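You operate a simulated robot arm through the tools that you are given. There is no shell and no other tool.

You are at the controls of a simulated robot arm. One attempt, no reset.

## Task
Wash the lumpy sheet off the screen, then form a new thin one.
Fine: wash it off in the vat; dip once, shake it even, then toss off the water; leave the flat sticks, catches, stirrer and white drain plug as they are.

Only the result counts: the job must be done as asked and must still hold three seconds after the hand-in. Knocking over, shifting, dropping, spilling or breaking anything else fails it. Flat cloth is picked up by pressing the open fingertips on it (5 to 10 N) and closing them slowly along it; thin cloth reads only 2 to 8 mm in the jaws.

## Robot
A 7-joint arm with a two-finger parallel gripper, fixed in place. Base frame: the origin is at the foot of the arm, x ahead of it, y to its left, z up; the work surface is at about z = 911. Readings come in mm, degrees, newtons and seconds.
Its first joint turns from -132.0 to 132.0 degrees. Payload 3.91 kg.
The TCP is the grasp point between the finger pads, 30 mm short of the fingertips. In the tool frame z runs along the fingers and y along their closing line. The gripper opens to 110 mm. The fingers are 20 mm wide and 10 mm thick; the gripper's body (48 by 112 mm) begins 55 mm behind the TCP.
Orientation is told as [roll, pitch, yaw] about the base's x, y, z axes, in that order, counted from this pose: with the fingers straight down and closing along the base's y, the tool's x points along the base's -x, its y along +y and its z along -z.

## Interface
- The arm moves only by the tool arm_command. Its argument "increments" is a list of rows, each a list of 3 entries, a list of its own where there are three numbers: the turn, a rotation vector about the base's x, y, z in degrees, then the shift along the base's x, y, z in mm, then the gripper command, from -1 (fully open) to 1 (shut), values between in proportion. In form: [[[wx, wy, wz], [tx, ty, tz], grip], ...]. A call has 1 to 20 rows; each row shifts and turns the commanded pose from where the row before left it. Rows are played at 5 a second. More than 50 mm and 8.6 degrees between two rows, or a gripper value outside its range, and nothing of the call is played. Where a pose cannot be reached the arm comes as near as it can. A force on the tool above 40 N (or 10 N above the force at the start of the call, whichever is more), or a blocked arm, ends the call early, and 0.2 s more pass. Each finger travels about 108 mm/s and halts on what it meets, pressing with about 35 N; the grip force reading is that of the motor and also rises with nothing between the fingers. The clock runs only during rows and for 0.2 s after the last one: add rows that do not move to give the fingers time. It gives the time, the measured TCP pose, the force on the tool (base axes), the opening and the grip force at its end, in the units of the frame above (readings bear some noise), with the torque about the TCP (base axes, N m) and any sound that the robot's microphone picked up, and new pictures: "views" is both (left out), scene, wrist or none.
- Cameras (640 x 400 px; columns grow to the right, rows downward): "scene" is fixed at [50.5, 649.1, 1714.9]; the picture's right is [-0.60, -0.80, 0.00], its down [-0.66, 0.49, -0.56] and it looks along [0.45, -0.34, -0.83] (base axes); focal length 297 px, centre (320, 200). "wrist" rides on the gripper at [72, 17, -103] in the tool frame; the picture's right is [-0.23, 0.97, 0.00], its down [-0.76, -0.18, -0.62] and it looks along [-0.61, -0.14, 0.78] (tool axes); focal length 222 px, centre (320, 200). There is no depth. A picture from a camera that has moved, and an enlarged one, comes with that camera's place and axes in the base frame and with its lens.
- zoom(camera, box): a new picture of the part [left, top, right, bottom] of that camera's present view, enlarged. The clock stands still meanwhile.
- finish_job(): hands the job in; it is judged then, once.

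Places have to be worked out from the pictures, the camera data and where the tool is seen. Open the gripper and draw the arm clear of the work before you hand the job in, unless the task says otherwise.

The tools are called after "Request:" as name(argument=value, ...) on one line, values as JSON. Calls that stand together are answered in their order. arm_command: Moves the arm, as the interface text tells. Its arguments: {"type":"object","properties":{"increments":{"type":"array","items":{"type":"array"}},"views":{"type":"string","enum":["both","scene","wrist","none"]}},"required":["increments"]} The other tools are called the same way: zoom (camera, box) takes an enlarged picture of a part of a camera's view; finish_job () hands the job in.

At the start:

```text
time: 0.0
position: [636.9, 273.1, 1229.0]
ee_rot: [0.0, 0.0, 0.0]
contact_force: [-0.1, -0.4, 0.6]
torque: [0.02, -0.02, -0.01]
grip_width: 110.1
finger_force: 0.2
```

scene: 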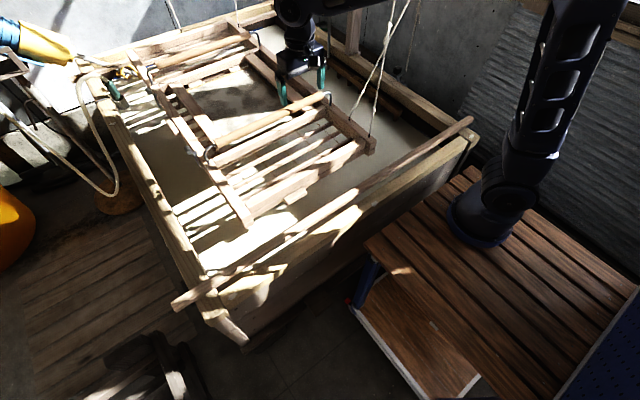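
wrist: 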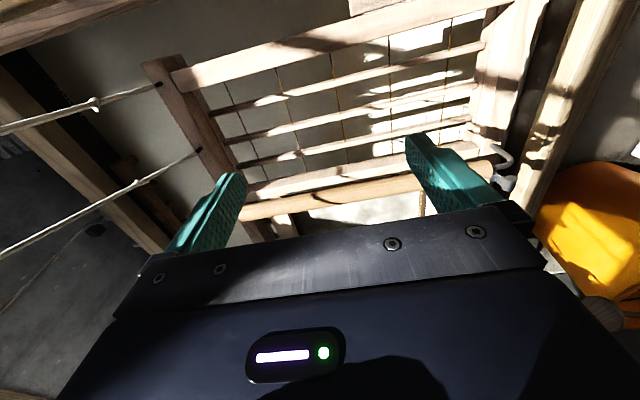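

I start by looking closer at the vat, the hung mould and its handles before moving anything.

Request:
zoom(camera="scene", box=[80, 0, 400, 200])

Request:
zoom(camera="scene", box=[140, 120, 460, 320])

Request:
zoom(camera="wrist", box=[120, 0, 560, 275])

Request:
zoom(camera="scene", box=[0, 0, 200, 125])

Request:
zoom(camera="scene", box=[180, 70, 340, 170])

```text
2.00 times, centred on (240, 100) of scene
camera zoom: at [50.5, 649.1, 1714.9], right [-0.6, -0.8, 0.0], down [-0.66, 0.49, -0.56], along [0.45, -0.34, -0.83], focal length 594 px, centre (480, 400)
```

zoom: 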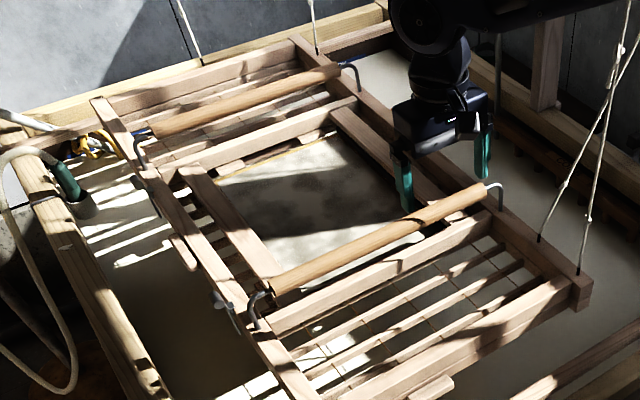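

```text
2.00 times, centred on (300, 220) of scene
camera zoom: at [50.5, 649.1, 1714.9], right [-0.6, -0.8, 0.0], down [-0.66, 0.49, -0.56], along [0.45, -0.34, -0.83], focal length 594 px, centre (360, 160)
```

zoom: 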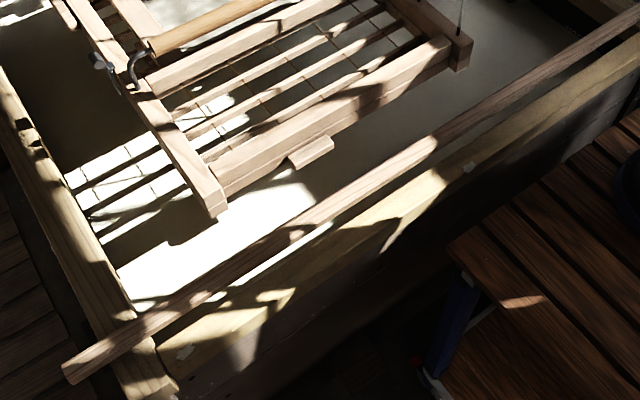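

```text
1.45 times, centred on (340, 138) of wrist
camera zoom: at [563.6, 288.8, 1333.1], right [0.23, 0.97, 0.0], down [0.76, -0.18, 0.62], along [0.61, -0.14, -0.78], focal length 323 px, centre (291, 291)
```

zoom: 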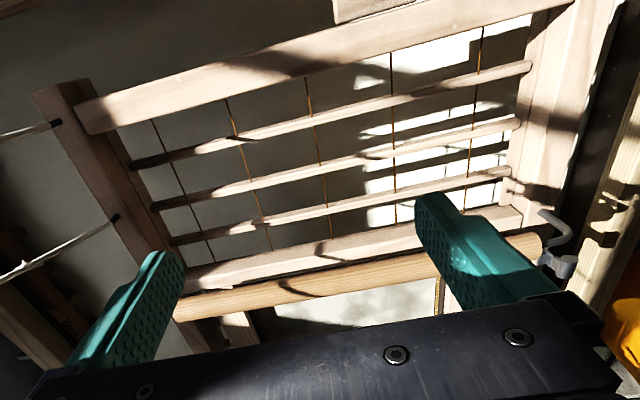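

```text
3.20 times, centred on (100, 62) of scene
camera zoom: at [50.5, 649.1, 1714.9], right [-0.6, -0.8, 0.0], down [-0.66, 0.49, -0.56], along [0.45, -0.34, -0.83], focal length 951 px, centre (1024, 640)
```

zoom: 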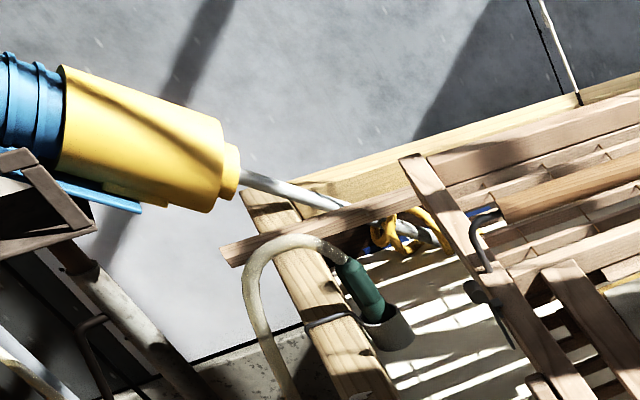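

```text
4.00 times, centred on (260, 120) of scene
camera zoom: at [50.5, 649.1, 1714.9], right [-0.6, -0.8, 0.0], down [-0.66, 0.49, -0.56], along [0.45, -0.34, -0.83], focal length 1189 px, centre (560, 520)
```

zoom: 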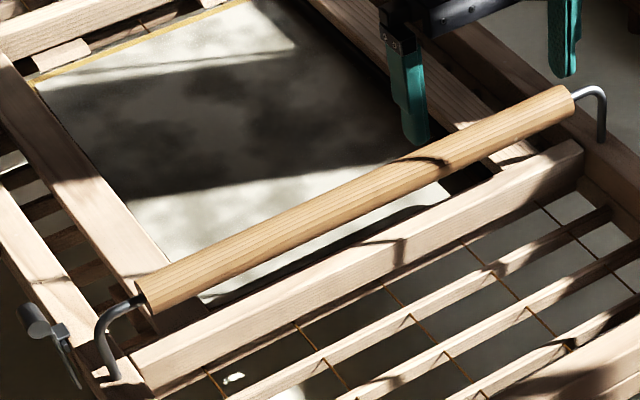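

The near handle triangulates to about x≈793, y≈81–504, z≈1030; the far handle is out of reach. I look closer at strings, catches, sticks and plug.

Request:
zoom(camera="scene", box=[140, 0, 260, 75])

Request:
zoom(camera="scene", box=[300, 0, 480, 160])

Request:
zoom(camera="scene", box=[80, 40, 220, 130])

Request:
zoom(camera="scene", box=[150, 130, 270, 250])

Request:
zoom(camera="wrist", box=[0, 0, 260, 200])

Request:
zoom(camera="wrist", box=[420, 80, 640, 240])

```text
5.33 times, centred on (200, 38) of scene
camera zoom: at [50.5, 649.1, 1714.9], right [-0.6, -0.8, 0.0], down [-0.66, 0.49, -0.56], along [0.45, -0.34, -0.83], focal length 1585 px, centre (960, 1067)
```

zoom: 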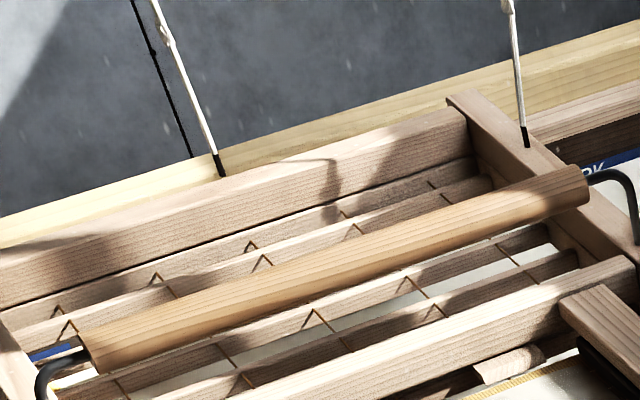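

```text
2.50 times, centred on (390, 80) of scene
camera zoom: at [50.5, 649.1, 1714.9], right [-0.6, -0.8, 0.0], down [-0.66, 0.49, -0.56], along [0.45, -0.34, -0.83], focal length 743 px, centre (145, 500)
```

zoom: 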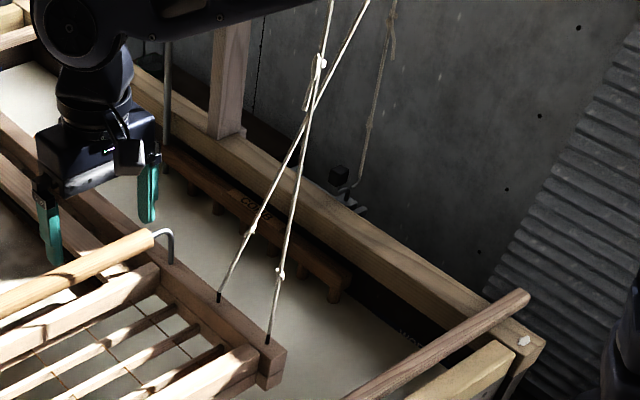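

```text
4.44 times, centred on (150, 85) of scene
camera zoom: at [50.5, 649.1, 1714.9], right [-0.6, -0.8, 0.0], down [-0.66, 0.49, -0.56], along [0.45, -0.34, -0.83], focal length 1321 px, centre (1076, 711)
```

zoom: 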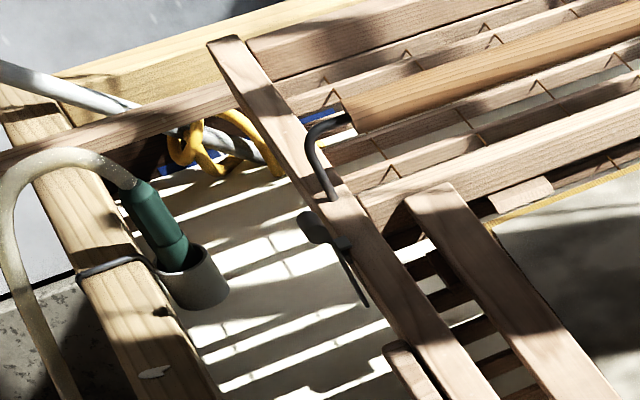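

```text
3.33 times, centred on (210, 190) of scene
camera zoom: at [50.5, 649.1, 1714.9], right [-0.6, -0.8, 0.0], down [-0.66, 0.49, -0.56], along [0.45, -0.34, -0.83], focal length 991 px, centre (687, 233)
```

zoom: 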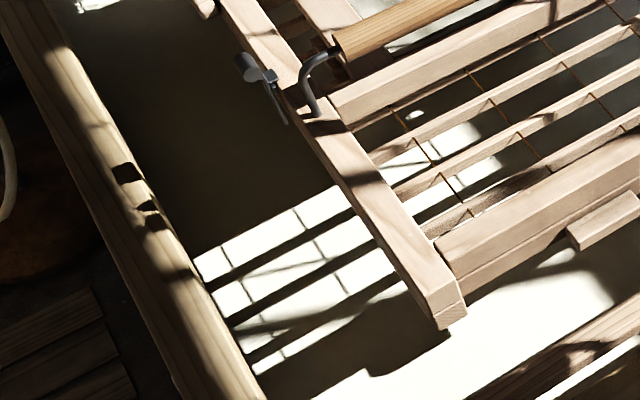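

```text
2.00 times, centred on (130, 100) of wrist
camera zoom: at [563.6, 288.8, 1333.1], right [0.23, 0.97, 0.0], down [0.76, -0.18, 0.62], along [0.61, -0.14, -0.78], focal length 444 px, centre (700, 400)
```

zoom: 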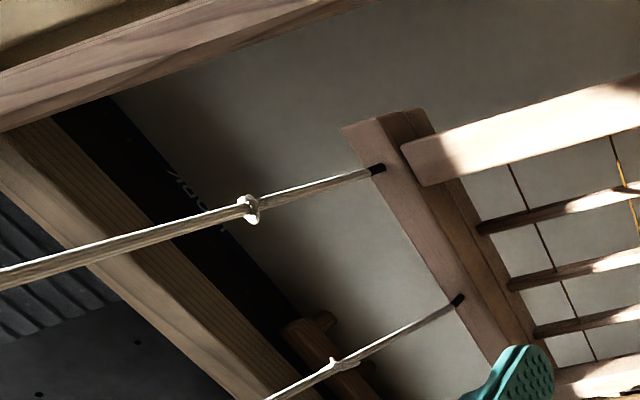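

```text
2.50 times, centred on (530, 160) of wrist
camera zoom: at [563.6, 288.8, 1333.1], right [0.23, 0.97, 0.0], down [0.76, -0.18, 0.62], along [0.61, -0.14, -0.78], focal length 555 px, centre (-205, 300)
```

zoom: 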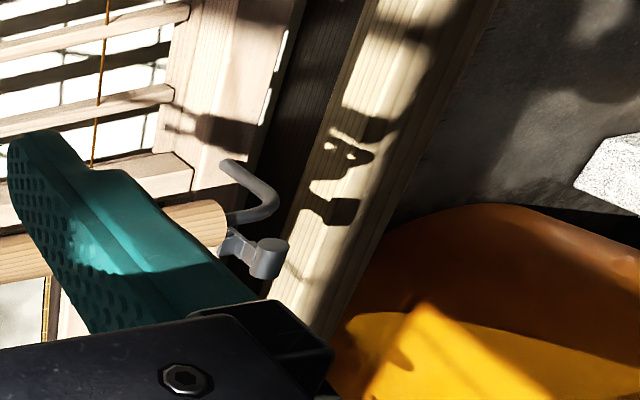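

The gripper must close along x to take the handle (it runs along y). I turn by -90° about z while moving over the handle's middle, staying well above it.

Request:
arm_command(increments=[[[0, 0, -8.2], [14, 2, -8], -1], [[0, 0, -8.2], [14, 2, -8], -1], [[0, 0, -8.2], [14, 2, -8], -1], [[0, 0, -8.2], [14, 2, -8], -1], [[0, 0, -8.2], [14, 2, -8], -1], [[0, 0, -8.2], [14, 2, -8], -1], [[0, 0, -8.2], [14, 2, -8], -1], [[0, 0, -8.2], [14, 2, -8], -1], [[0, 0, -8.2], [14, 2, -8], -1], [[0, 0, -8.2], [14, 1, -8], -1], [[0, 0, -8], [14, 1, -8], -1], [[0, 0, 0], [0, 0, 0], -1]])

```text
time: 2.6
position: [791.8, 292.1, 1141.6]
ee_rot: [0.1, 0.1, -90.0]
contact_force: [0.2, 0.2, 0.9]
torque: [-0.01, 0.01, -0.03]
grip_width: 110.4
finger_force: 0.0
camera wrist: at [807.3, 364.2, 1245.6], right [0.97, -0.23, 0.0], down [-0.18, -0.76, 0.62], along [-0.14, -0.61, -0.78], focal length 222 px, centre (320, 200)
```

scene: 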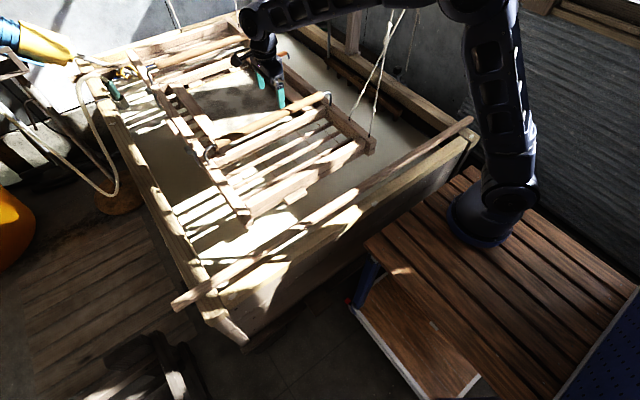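
wrist: 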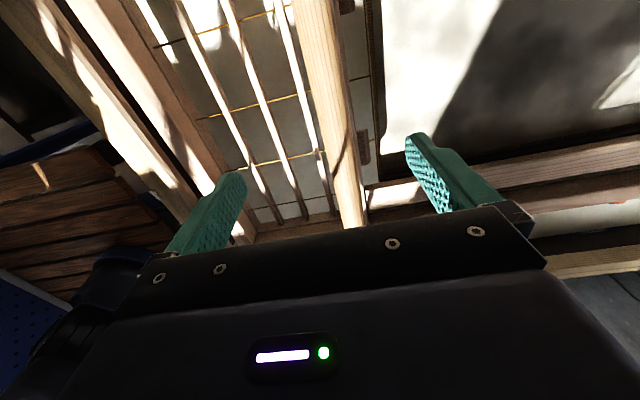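

The yaw of -90° is reached. I zoom to locate the handle between the fingers and see the sheet's state.

Request:
zoom(camera="wrist", box=[200, 0, 520, 200])

Request:
zoom(camera="scene", box=[180, 50, 340, 150])

Request:
zoom(camera="wrist", box=[330, 0, 640, 194])

```text
2.00 times, centred on (360, 100) of wrist
camera zoom: at [807.3, 364.2, 1245.6], right [0.97, -0.23, 0.0], down [-0.18, -0.76, 0.62], along [-0.14, -0.61, -0.78], focal length 444 px, centre (240, 400)
```

zoom: 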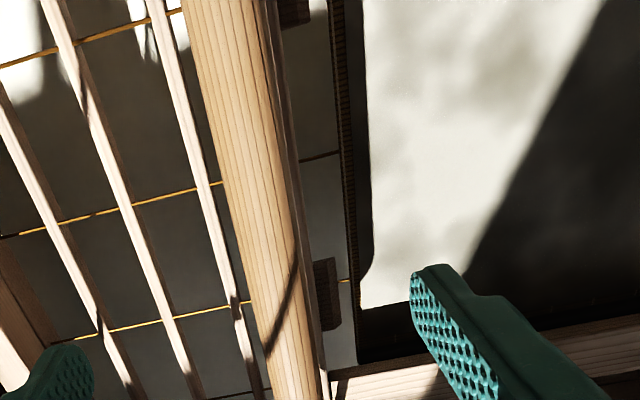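

```text
4.00 times, centred on (260, 100) of scene
camera zoom: at [50.5, 649.1, 1714.9], right [-0.6, -0.8, 0.0], down [-0.66, 0.49, -0.56], along [0.45, -0.34, -0.83], focal length 1189 px, centre (560, 600)
```

zoom: 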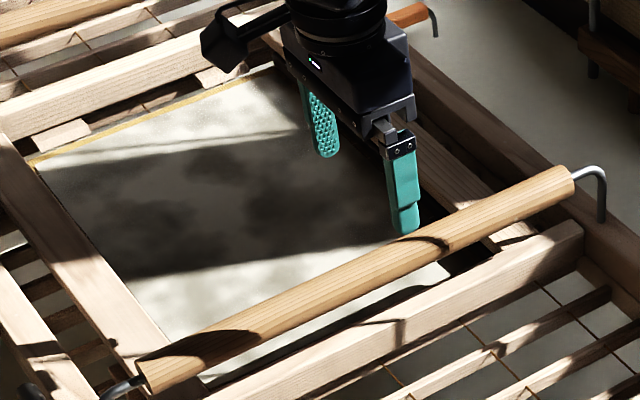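

```text
2.06 times, centred on (485, 97) of wrist
camera zoom: at [807.3, 364.2, 1245.6], right [0.97, -0.23, 0.0], down [-0.18, -0.76, 0.62], along [-0.14, -0.61, -0.78], focal length 458 px, centre (-20, 412)
```

zoom: 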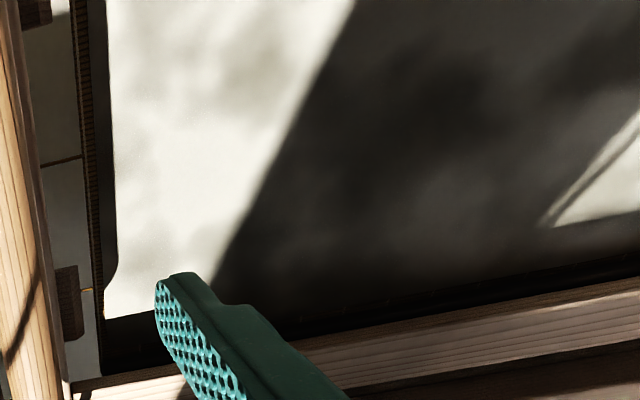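

The handle centre appears at x≈797, about 30 mm thick. I descend in steps with the jaws half closed, stopping to check before the final height.

Request:
arm_command(increments=[[[0, 0, 0], [5, 0, -15], -0.2], [[0, 0, 0], [0, 0, -15], -0.2], [[0, 0, 0], [0, 0, -15], -0.2], [[0, 0, 0], [0, 0, -15], -0.2], [[0, 0, 0], [0, 0, -10], -0.2], [[0, 0, 0], [0, 0, -10], -0.2], [[0, 0, 0], [0, 0, 0], -0.2]])

Request:
zoom(camera="scene", box=[200, 60, 360, 160])

Request:
zoom(camera="wrist", box=[200, 0, 520, 200])

```text
time: 4.2
position: [796.2, 291.0, 1060.3]
ee_rot: [0.0, 0.0, -90.0]
contact_force: [0.1, 0.2, -0.6]
torque: [-0.01, 0.03, -0.02]
grip_width: 66.0
finger_force: 0.0
camera wrist: at [812.7, 364.2, 1164.8], right [0.97, -0.23, 0.0], down [-0.18, -0.76, 0.62], along [-0.14, -0.61, -0.78], focal length 222 px, centre (320, 200)
```

scene: 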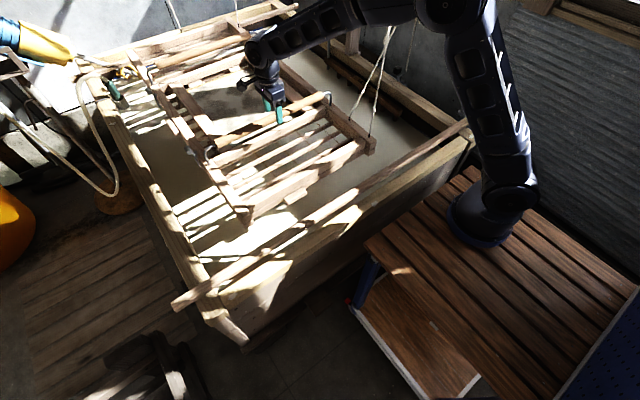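
wrist: 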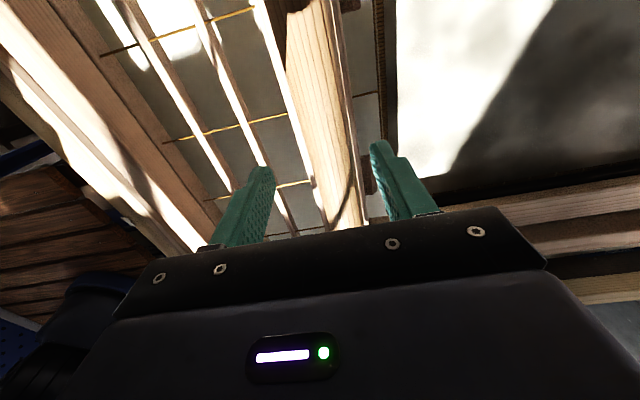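

```text
4.00 times, centred on (280, 110) of scene
camera zoom: at [50.5, 649.1, 1714.9], right [-0.6, -0.8, 0.0], down [-0.66, 0.49, -0.56], along [0.45, -0.34, -0.83], focal length 1189 px, centre (480, 560)
```

zoom: 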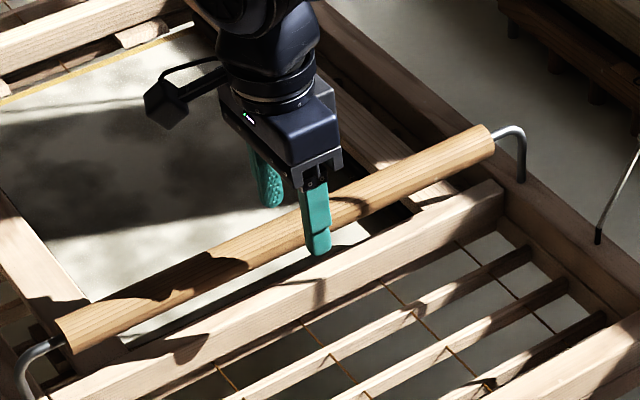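

```text
2.00 times, centred on (360, 100) of wrist
camera zoom: at [812.7, 364.2, 1164.8], right [0.97, -0.23, 0.0], down [-0.18, -0.76, 0.62], along [-0.14, -0.61, -0.78], focal length 444 px, centre (240, 400)
```

zoom: 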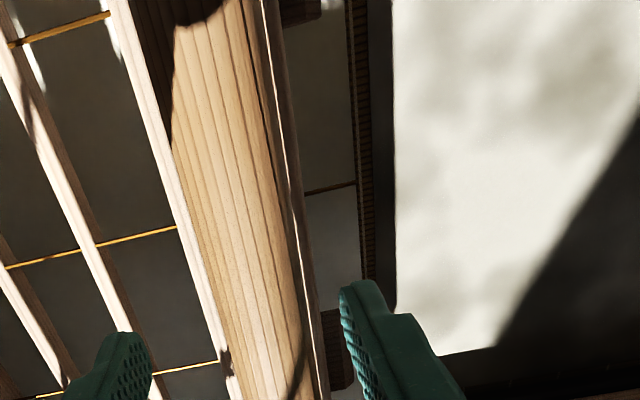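

The handle sits between the fingers, slightly toward +x. I go down to about z=1030 and watch for contact.

Request:
arm_command(increments=[[[0, 0, 0], [4, 0, -10], -0.2], [[0, 0, 0], [0, 0, -10], -0.2], [[0, 0, 0], [0, 0, -10], -0.2], [[0, 0, 0], [0, 0, 0], -0.2]])

Request:
zoom(camera="wrist", box=[200, 0, 520, 200])

Request:
zoom(camera="scene", box=[240, 70, 320, 120])

```text
time: 5.2
position: [800.4, 291.1, 1030.0]
ee_rot: [0.0, -0.1, -89.9]
contact_force: [-0.7, -0.2, -0.8]
torque: [0.0, 0.04, -0.02]
grip_width: 66.1
finger_force: 0.1
camera wrist: at [816.3, 364.2, 1134.5], right [0.97, -0.23, 0.0], down [-0.18, -0.76, 0.62], along [-0.14, -0.61, -0.78], focal length 222 px, centre (320, 200)
```

scene: 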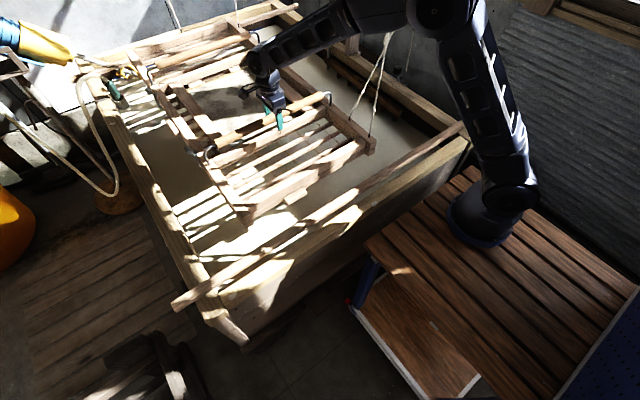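
wrist: 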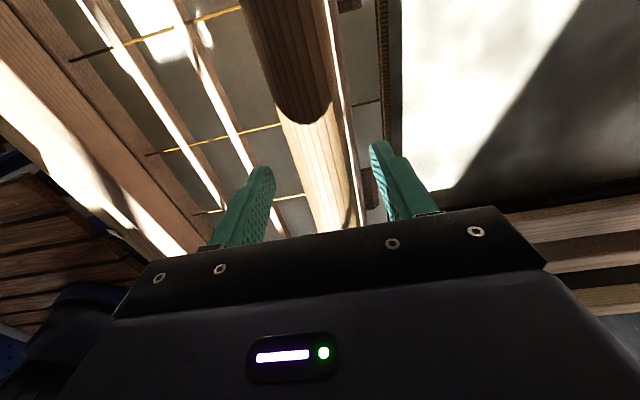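

```text
2.00 times, centred on (360, 100) of wrist
camera zoom: at [816.3, 364.2, 1134.5], right [0.97, -0.23, 0.0], down [-0.18, -0.76, 0.62], along [-0.14, -0.61, -0.78], focal length 444 px, centre (240, 400)
```

zoom: 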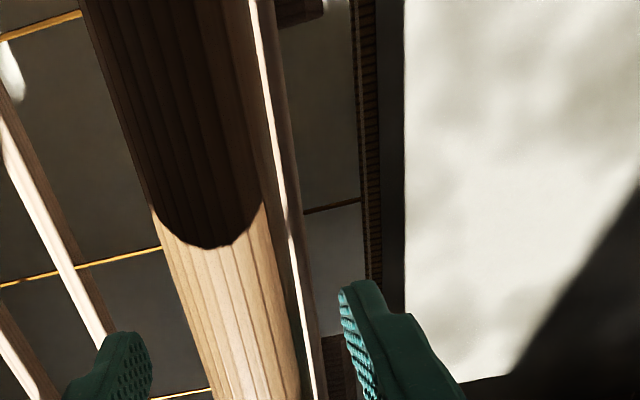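

```text
8.00 times, centred on (280, 95) of scene
camera zoom: at [50.5, 649.1, 1714.9], right [-0.6, -0.8, 0.0], down [-0.66, 0.49, -0.56], along [0.45, -0.34, -0.83], focal length 2378 px, centre (640, 1040)
```

zoom: 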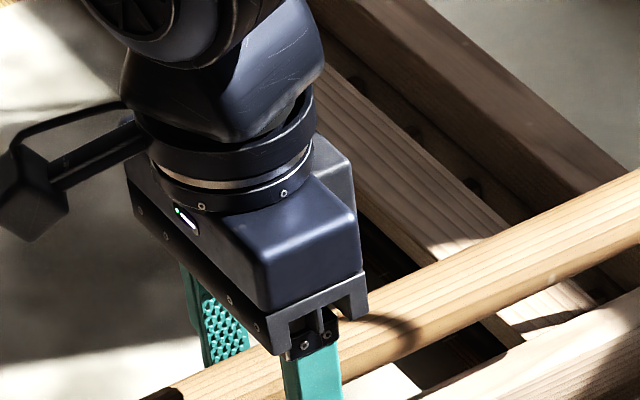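

Width growth of the handle in the wrist view suggests its centre is lower, z≈1005. I go down further in small steps watching the force.

Request:
arm_command(increments=[[[0, 0, 0], [0, 0, -6], -0.2], [[0, 0, 0], [0, 0, -6], -0.2], [[0, 0, 0], [0, 0, -6], -0.2], [[0, 0, 0], [0, 0, 0], -0.2]])

Request:
zoom(camera="wrist", box=[200, 0, 520, 200])

Request:
zoom(camera="scene", box=[240, 80, 320, 130])

```text
time: 6.2
position: [801.5, 293.0, 1013.2]
ee_rot: [0.1, -0.1, -90.0]
contact_force: [-0.3, -0.4, 0.3]
torque: [0.0, -0.03, 0.01]
grip_width: 65.9
finger_force: 0.1
camera wrist: at [816.8, 364.6, 1116.7], right [0.97, -0.23, 0.0], down [-0.18, -0.76, 0.62], along [-0.14, -0.61, -0.78], focal length 222 px, centre (320, 200)
```

scene: 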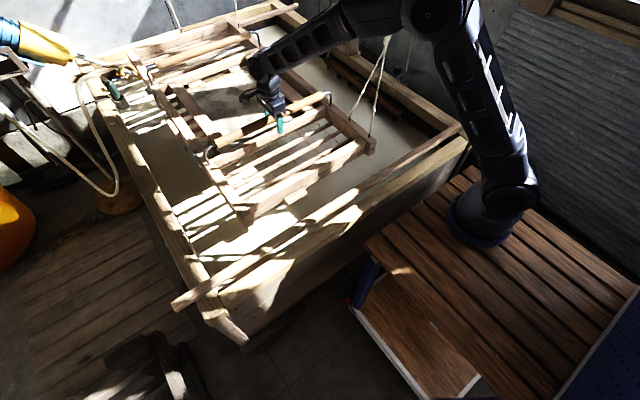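
wrist: 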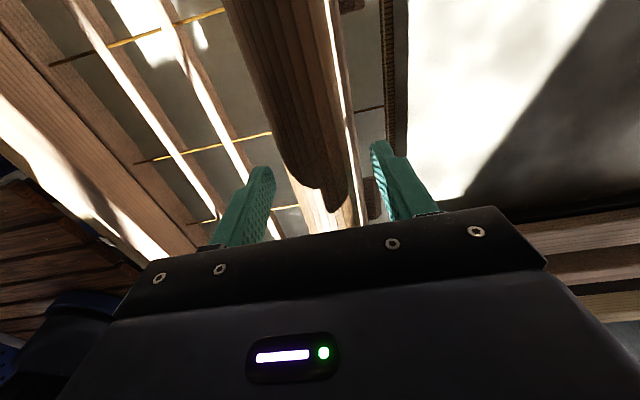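

```text
2.00 times, centred on (360, 100) of wrist
camera zoom: at [816.8, 364.6, 1116.7], right [0.97, -0.23, 0.0], down [-0.18, -0.76, 0.62], along [-0.14, -0.61, -0.78], focal length 444 px, centre (240, 400)
```

zoom: 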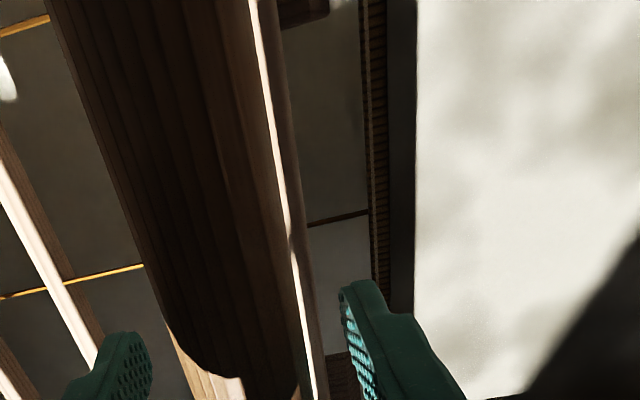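

```text
8.00 times, centred on (280, 105) of scene
camera zoom: at [50.5, 649.1, 1714.9], right [-0.6, -0.8, 0.0], down [-0.66, 0.49, -0.56], along [0.45, -0.34, -0.83], focal length 2378 px, centre (640, 960)
```

zoom: 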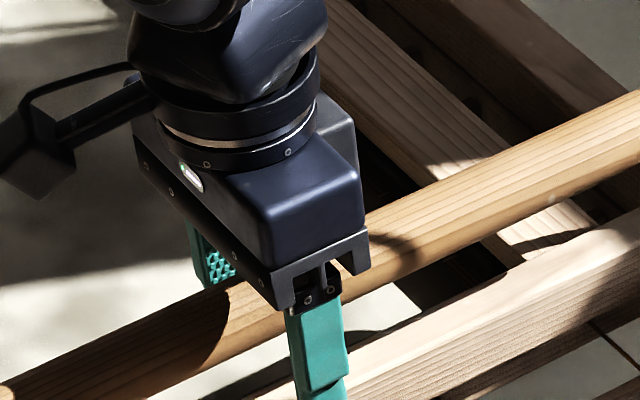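

Nothing touched. I lower a touch more and close on the handle gradually.

Request:
arm_command(increments=[[[0, 0, 0], [-3, 0, -5], -0.1], [[0, 0, 0], [0, 0, 0], 0.1], [[0, 0, 0], [0, 0, 0], 0.3], [[0, 0, 0], [0, 0, 0], 0.6], [[0, 0, 0], [0, 0, 0], 1], [[0, 0, 0], [0, 0, 0], 1], [[0, 0, 0], [0, 0, 0], 1]])

Request:
zoom(camera="wrist", box=[200, 0, 520, 200])

```text
time: 7.8
position: [797.6, 290.8, 1008.4]
ee_rot: [0.0, -0.1, -90.0]
contact_force: [1.0, -0.3, -1.3]
torque: [0.01, 0.02, -0.05]
grip_width: 30.6
finger_force: 44.8
camera wrist: at [812.7, 364.3, 1111.8], right [0.97, -0.23, 0.0], down [-0.18, -0.76, 0.62], along [-0.14, -0.61, -0.78], focal length 222 px, centre (320, 200)
```

scene: 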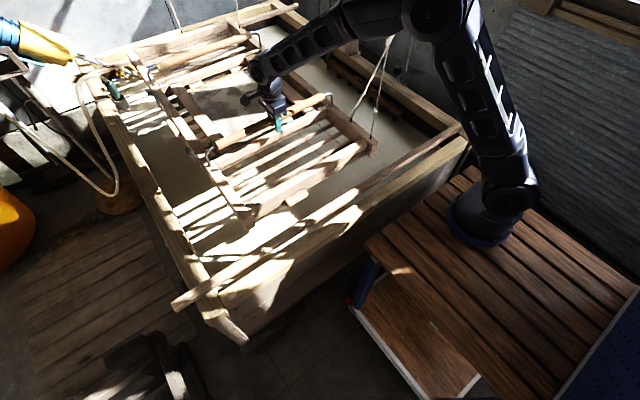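
wrist: 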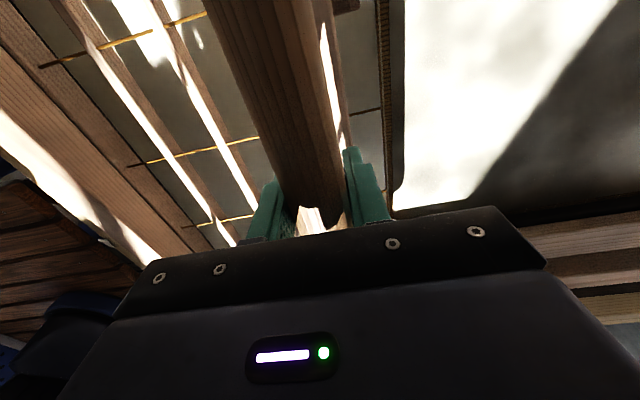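

```text
2.00 times, centred on (360, 100) of wrist
camera zoom: at [812.7, 364.3, 1111.8], right [0.97, -0.23, 0.0], down [-0.18, -0.76, 0.62], along [-0.14, -0.61, -0.78], focal length 444 px, centre (240, 400)
```

zoom: 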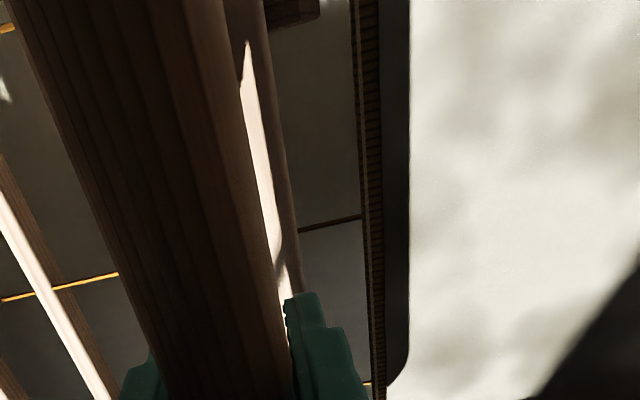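

The handle is held (30.6 mm, 45 N). I lower slowly 20 mm to feel how the hung mould answers.

Request:
arm_command(increments=[[[0, 0, 0], [0, 0, -5], 1], [[0, 0, 0], [0, 0, -5], 1], [[0, 0, 0], [0, 0, -5], 1], [[0, 0, 0], [0, 0, -5], 1], [[0, 0, 0], [0, 0, 0], 1]])

Request:
zoom(camera="scene", box=[80, 0, 400, 200])

```text
time: 9.0
position: [796.8, 290.2, 988.4]
ee_rot: [0.0, 0.1, -89.9]
contact_force: [1.0, 0.0, 6.3]
torque: [0.02, 0.05, 0.05]
grip_width: 30.6
finger_force: 45.0
camera wrist: at [812.6, 363.8, 1091.3], right [0.97, -0.23, 0.0], down [-0.18, -0.76, 0.62], along [-0.14, -0.61, -0.78], focal length 222 px, centre (320, 200)
```

scene: 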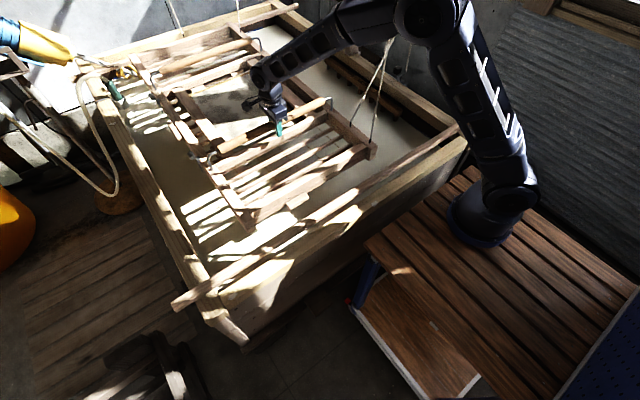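
wrist: 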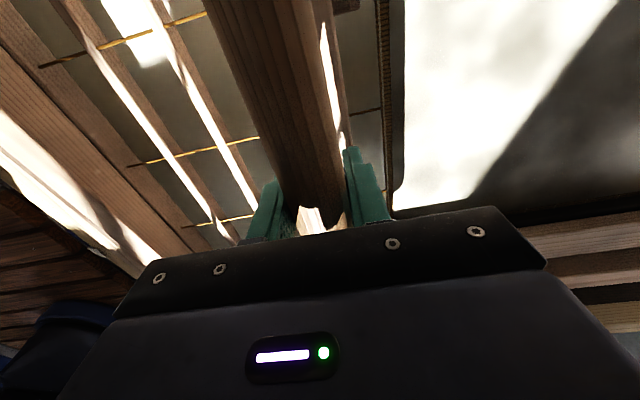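

```text
2.00 times, centred on (240, 100) of scene
camera zoom: at [50.5, 649.1, 1714.9], right [-0.6, -0.8, 0.0], down [-0.66, 0.49, -0.56], along [0.45, -0.34, -0.83], focal length 594 px, centre (480, 400)
```

zoom: 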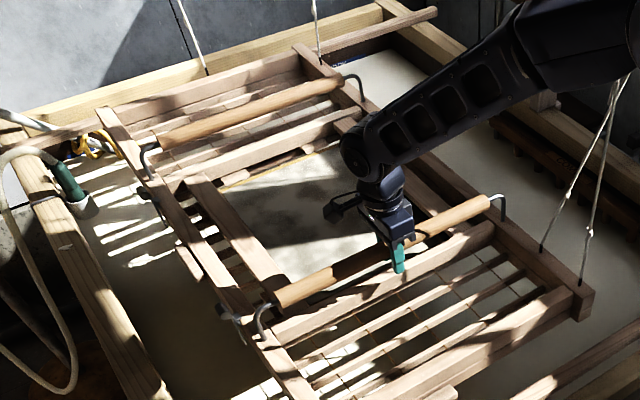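

The whole mould follows parallel, with a spring-like load of about 0.35 N/mm. I keep lowering in steps to find the water.

Request:
arm_command(increments=[[[0, 0, 0], [0, 0, -6], 1], [[0, 0, 0], [0, 0, -6], 1], [[0, 0, 0], [0, 0, -6], 1], [[0, 0, 0], [0, 0, -6], 1], [[0, 0, 0], [0, 0, 0], 1]])

Request:
zoom(camera="scene", box=[80, 0, 400, 200])

Request:
zoom(camera="wrist", box=[320, 0, 640, 200])

```text
time: 10.2
position: [796.5, 288.9, 963.6]
ee_rot: [0.0, 0.0, -90.0]
contact_force: [1.6, 0.2, 5.3]
torque: [0.0, 0.18, -0.05]
grip_width: 30.6
finger_force: 44.7
camera wrist: at [812.6, 362.9, 1067.5], right [0.97, -0.23, 0.0], down [-0.18, -0.76, 0.62], along [-0.14, -0.61, -0.78], focal length 222 px, centre (320, 200)
```

scene: 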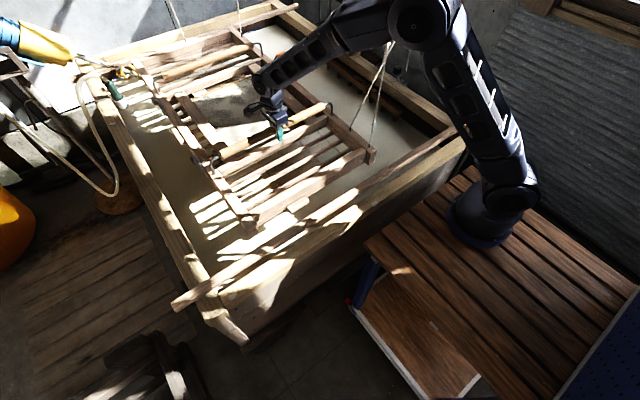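
wrist: 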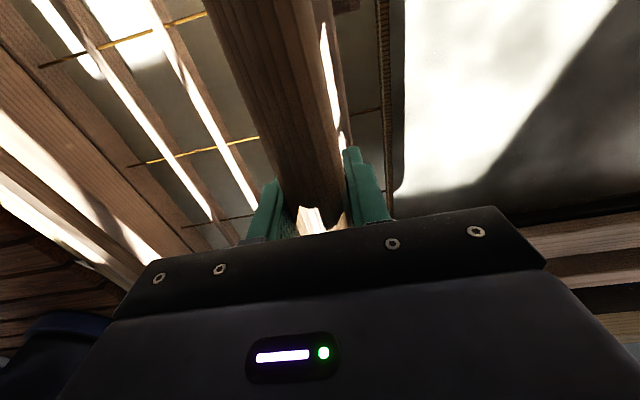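

```text
2.00 times, centred on (240, 100) of scene
camera zoom: at [50.5, 649.1, 1714.9], right [-0.6, -0.8, 0.0], down [-0.66, 0.49, -0.56], along [0.45, -0.34, -0.83], focal length 594 px, centre (480, 400)
```

zoom: 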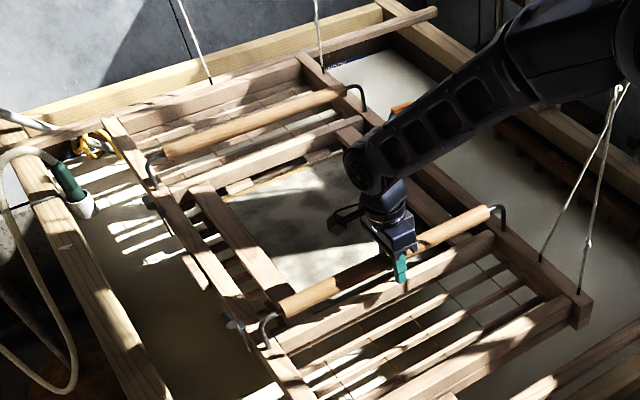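

```text
2.00 times, centred on (480, 100) of wrist
camera zoom: at [812.6, 362.9, 1067.5], right [0.97, -0.23, 0.0], down [-0.18, -0.76, 0.62], along [-0.14, -0.61, -0.78], focal length 444 px, centre (0, 400)
```

zoom: 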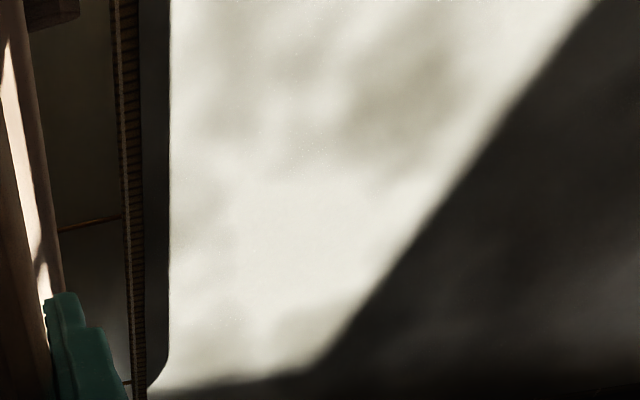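

Still parallel with a light load; no water contact yet. I continue lowering in steps.

Request:
arm_command(increments=[[[0, 0, 0], [0, 0, -8], 1], [[0, 0, 0], [0, 0, -8], 1], [[0, 0, 0], [0, 0, -8], 1], [[0, 0, 0], [0, 0, -8], 1], [[0, 0, 0], [0, 0, 0], 1]])

Request:
zoom(camera="scene", box=[80, 0, 400, 200])

Request:
zoom(camera="scene", box=[180, 120, 400, 257])

```text
time: 11.4
position: [797.2, 291.5, 932.9]
ee_rot: [0.0, 0.0, -90.1]
contact_force: [0.4, 0.9, 6.6]
torque: [0.06, 0.05, -0.19]
grip_width: 30.5
finger_force: 45.1
camera wrist: at [812.8, 363.7, 1036.7], right [0.97, -0.23, 0.0], down [-0.18, -0.76, 0.62], along [-0.14, -0.61, -0.78], focal length 222 px, centre (320, 200)
```

scene: 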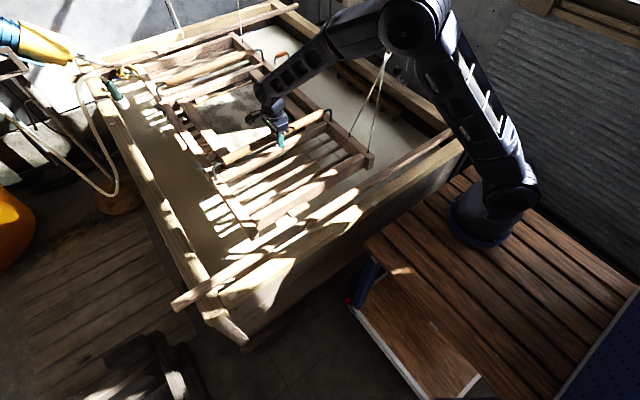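
wrist: 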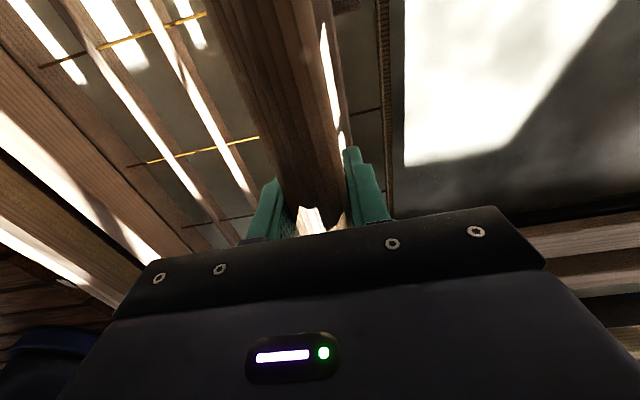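

```text
2.00 times, centred on (240, 100) of scene
camera zoom: at [50.5, 649.1, 1714.9], right [-0.6, -0.8, 0.0], down [-0.66, 0.49, -0.56], along [0.45, -0.34, -0.83], focal length 594 px, centre (480, 400)
```

zoom: 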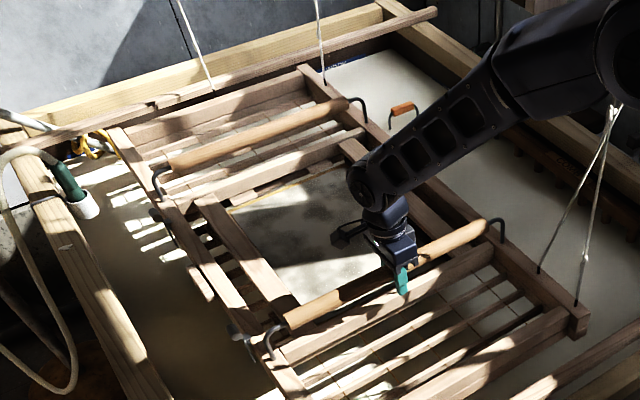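

```text
2.91 times, centred on (290, 188) of scene
camera zoom: at [50.5, 649.1, 1714.9], right [-0.6, -0.8, 0.0], down [-0.66, 0.49, -0.56], along [0.45, -0.34, -0.83], focal length 865 px, centre (407, 234)
```

zoom: 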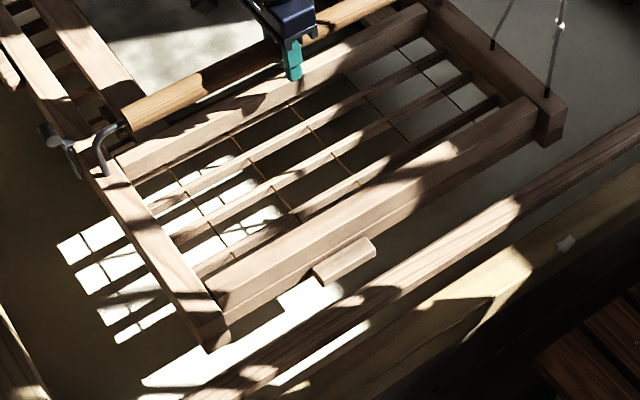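

Shadow offsets are shrinking; the water is nearer. I continue down in steps.

Request:
arm_command(increments=[[[0, 0, 0], [0, 0, -8], 1], [[0, 0, 0], [0, 0, -8], 1], [[0, 0, 0], [0, 0, -8], 1], [[0, 0, 0], [0, 0, -8], 1], [[0, 0, 0], [0, 0, 0], 1]])

Request:
zoom(camera="scene", box=[80, 0, 400, 200])

Request:
zoom(camera="scene", box=[180, 120, 400, 257])

```text
time: 12.6
position: [795.9, 292.3, 899.9]
ee_rot: [0.0, 0.1, -90.1]
contact_force: [0.2, 0.7, 8.5]
torque: [0.09, 0.09, 0.14]
grip_width: 30.4
finger_force: 45.2
camera wrist: at [812.0, 365.7, 1004.0], right [0.97, -0.23, 0.0], down [-0.18, -0.76, 0.62], along [-0.14, -0.61, -0.78], focal length 222 px, centre (320, 200)
```

scene: 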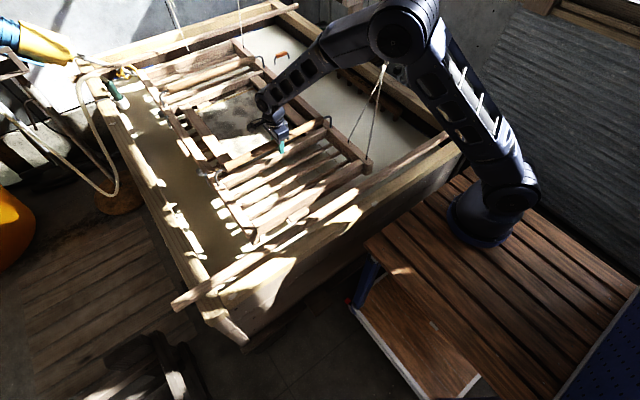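
wrist: 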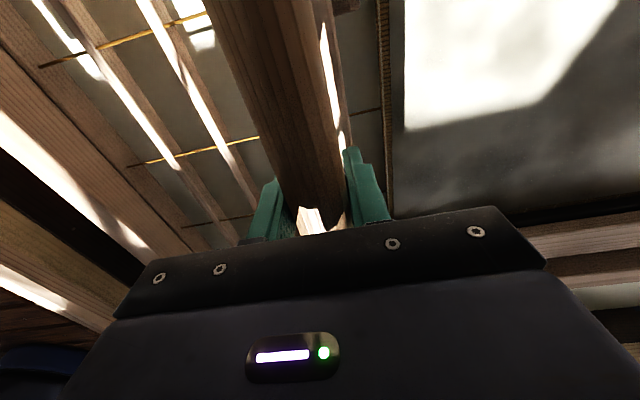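

```text
2.00 times, centred on (240, 100) of scene
camera zoom: at [50.5, 649.1, 1714.9], right [-0.6, -0.8, 0.0], down [-0.66, 0.49, -0.56], along [0.45, -0.34, -0.83], focal length 594 px, centre (480, 400)
```

zoom: 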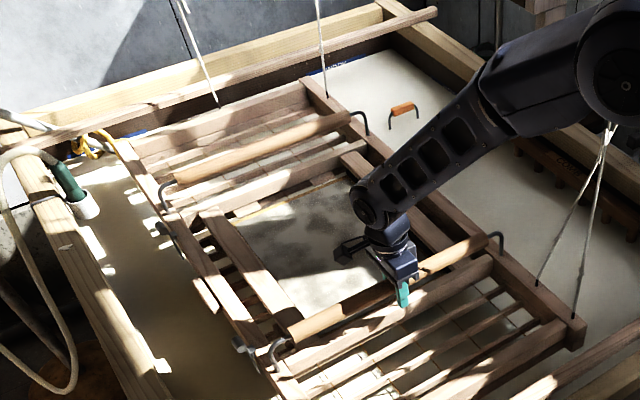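

```text
2.91 times, centred on (290, 188) of scene
camera zoom: at [50.5, 649.1, 1714.9], right [-0.6, -0.8, 0.0], down [-0.66, 0.49, -0.56], along [0.45, -0.34, -0.83], focal length 865 px, centre (407, 234)
```

zoom: 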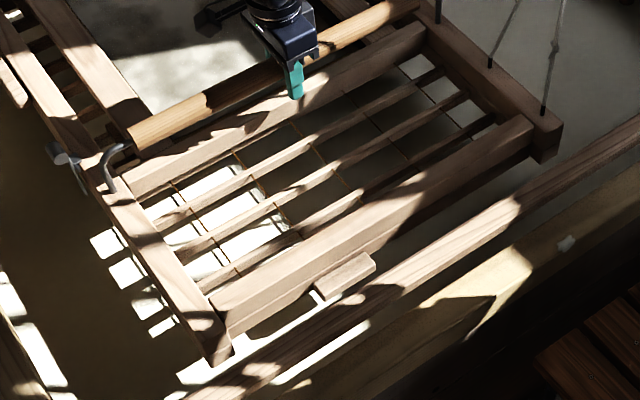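

The shadows suggest about 90 mm more to the water. I keep going down slowly, watching force and clearance of the forearm over the rim.

Request:
arm_command(increments=[[[0, 0, 0], [0, 0, -8], 1], [[0, 0, 0], [0, 0, -8], 1], [[0, 0, 0], [0, 0, -8], 1], [[0, 0, 0], [0, 0, -8], 1], [[0, 0, 0], [0, 0, -8], 1], [[0, 0, 0], [0, 0, 0], 1]])

Request:
zoom(camera="scene", box=[80, 0, 400, 200])

Request:
zoom(camera="scene", box=[180, 120, 400, 257])

```text
time: 14.0
position: [797.0, 293.3, 859.5]
ee_rot: [0.1, 0.0, -90.1]
contact_force: [0.2, -0.6, 10.4]
torque: [0.04, 0.0, -0.02]
grip_width: 30.5
finger_force: 45.0
camera wrist: at [813.2, 364.9, 963.7], right [0.97, -0.23, 0.0], down [-0.18, -0.76, 0.62], along [-0.14, -0.61, -0.78], focal length 222 px, centre (320, 200)
```

scene: 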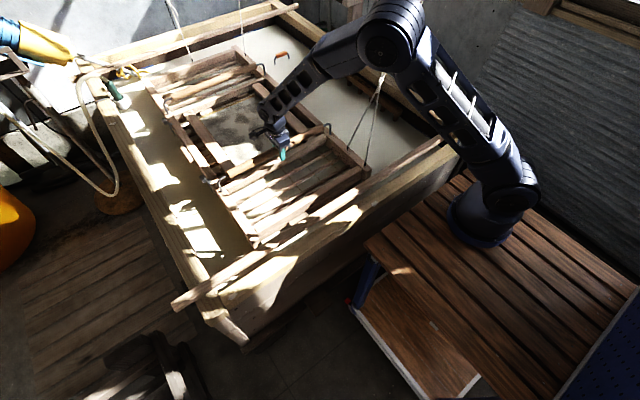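
wrist: 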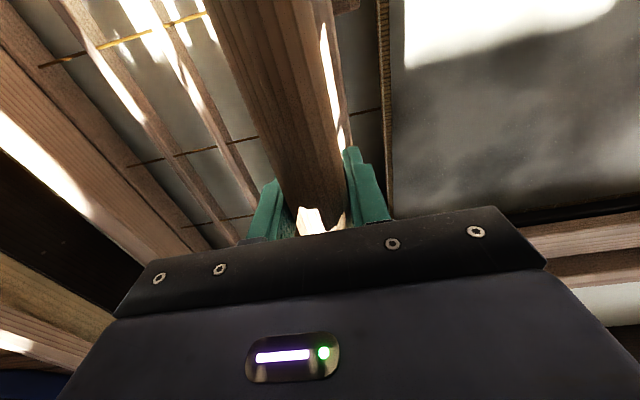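

```text
2.00 times, centred on (240, 100) of scene
camera zoom: at [50.5, 649.1, 1714.9], right [-0.6, -0.8, 0.0], down [-0.66, 0.49, -0.56], along [0.45, -0.34, -0.83], focal length 594 px, centre (480, 400)
```

zoom: 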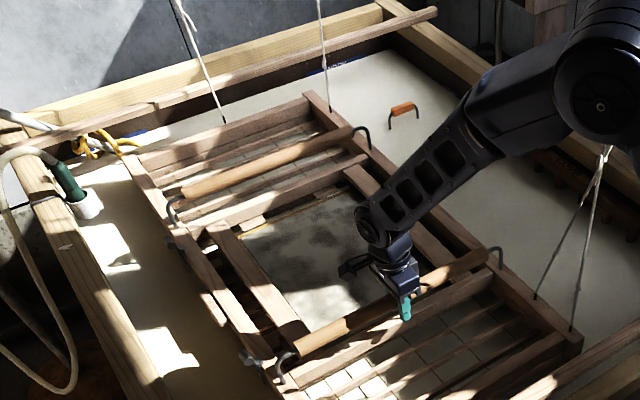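

```text
2.91 times, centred on (290, 188) of scene
camera zoom: at [50.5, 649.1, 1714.9], right [-0.6, -0.8, 0.0], down [-0.66, 0.49, -0.56], along [0.45, -0.34, -0.83], focal length 865 px, centre (407, 234)
```

zoom: 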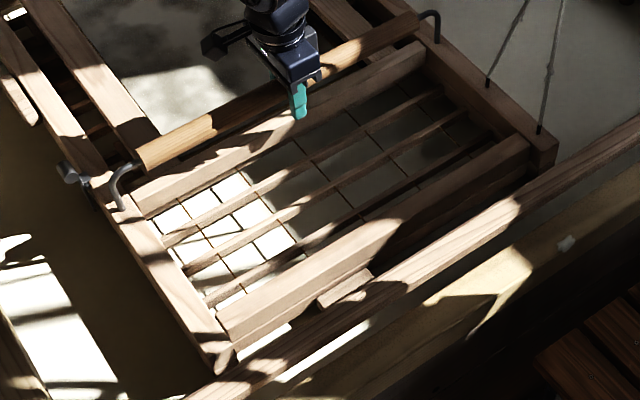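

The mould's shadow nearly meets it; water is close. Continue down in small steps.

Request:
arm_command(increments=[[[0, 0, 0], [0, 0, -6], 1], [[0, 0, 0], [0, 0, -6], 1], [[0, 0, 0], [0, 0, -6], 1], [[0, 0, 0], [0, 0, -6], 1], [[0, 0, 0], [0, 0, -6], 1], [[0, 0, 0], [0, 0, 0], 1]])

Request:
zoom(camera="scene", box=[80, 0, 400, 200])

Request:
zoom(camera="scene", box=[180, 120, 400, 257])

```text
time: 15.4
position: [796.1, 292.3, 831.2]
ee_rot: [-0.1, 0.0, -90.0]
contact_force: [1.4, 0.2, 11.5]
torque: [-0.02, -0.13, 0.0]
grip_width: 30.7
finger_force: 44.8
camera wrist: at [812.2, 364.2, 934.3], right [0.97, -0.23, 0.0], down [-0.18, -0.76, 0.62], along [-0.14, -0.61, -0.78], focal length 222 px, centre (320, 200)
```

scene: 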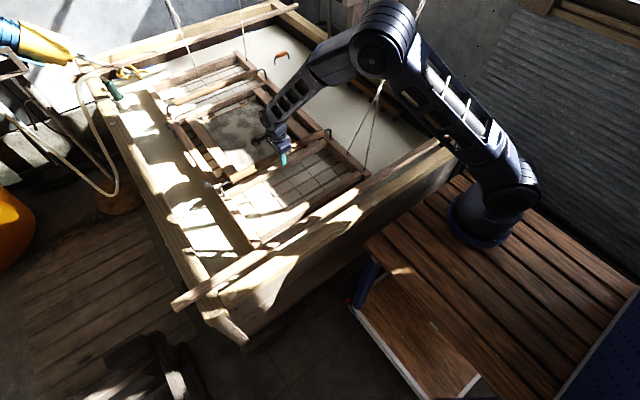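
wrist: 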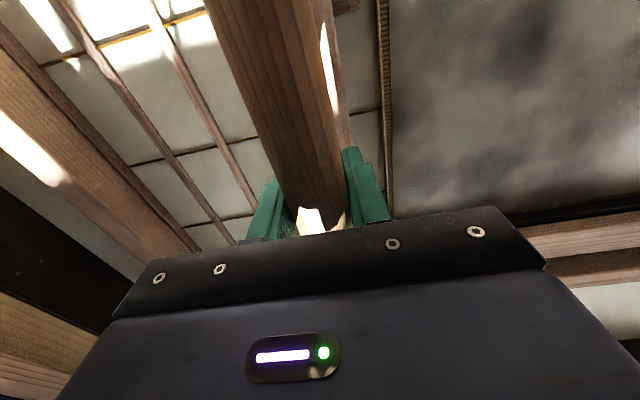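

```text
2.00 times, centred on (240, 100) of scene
camera zoom: at [50.5, 649.1, 1714.9], right [-0.6, -0.8, 0.0], down [-0.66, 0.49, -0.56], along [0.45, -0.34, -0.83], focal length 594 px, centre (480, 400)
```

zoom: 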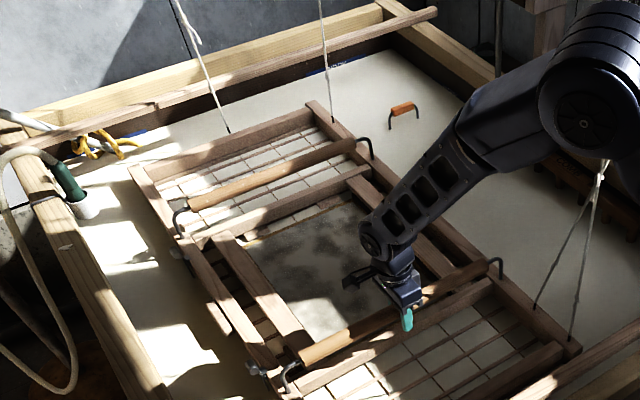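

```text
2.91 times, centred on (290, 188) of scene
camera zoom: at [50.5, 649.1, 1714.9], right [-0.6, -0.8, 0.0], down [-0.66, 0.49, -0.56], along [0.45, -0.34, -0.83], focal length 865 px, centre (407, 234)
```

zoom: 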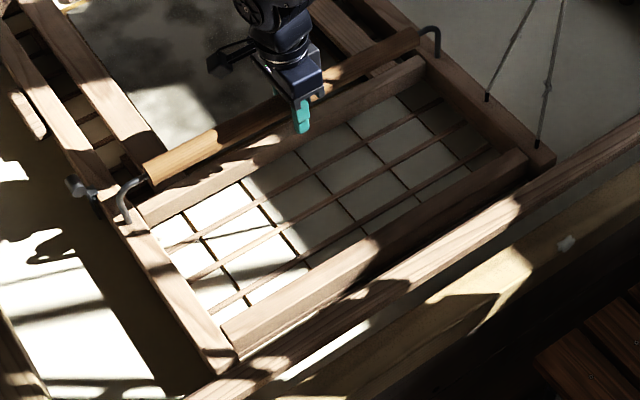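

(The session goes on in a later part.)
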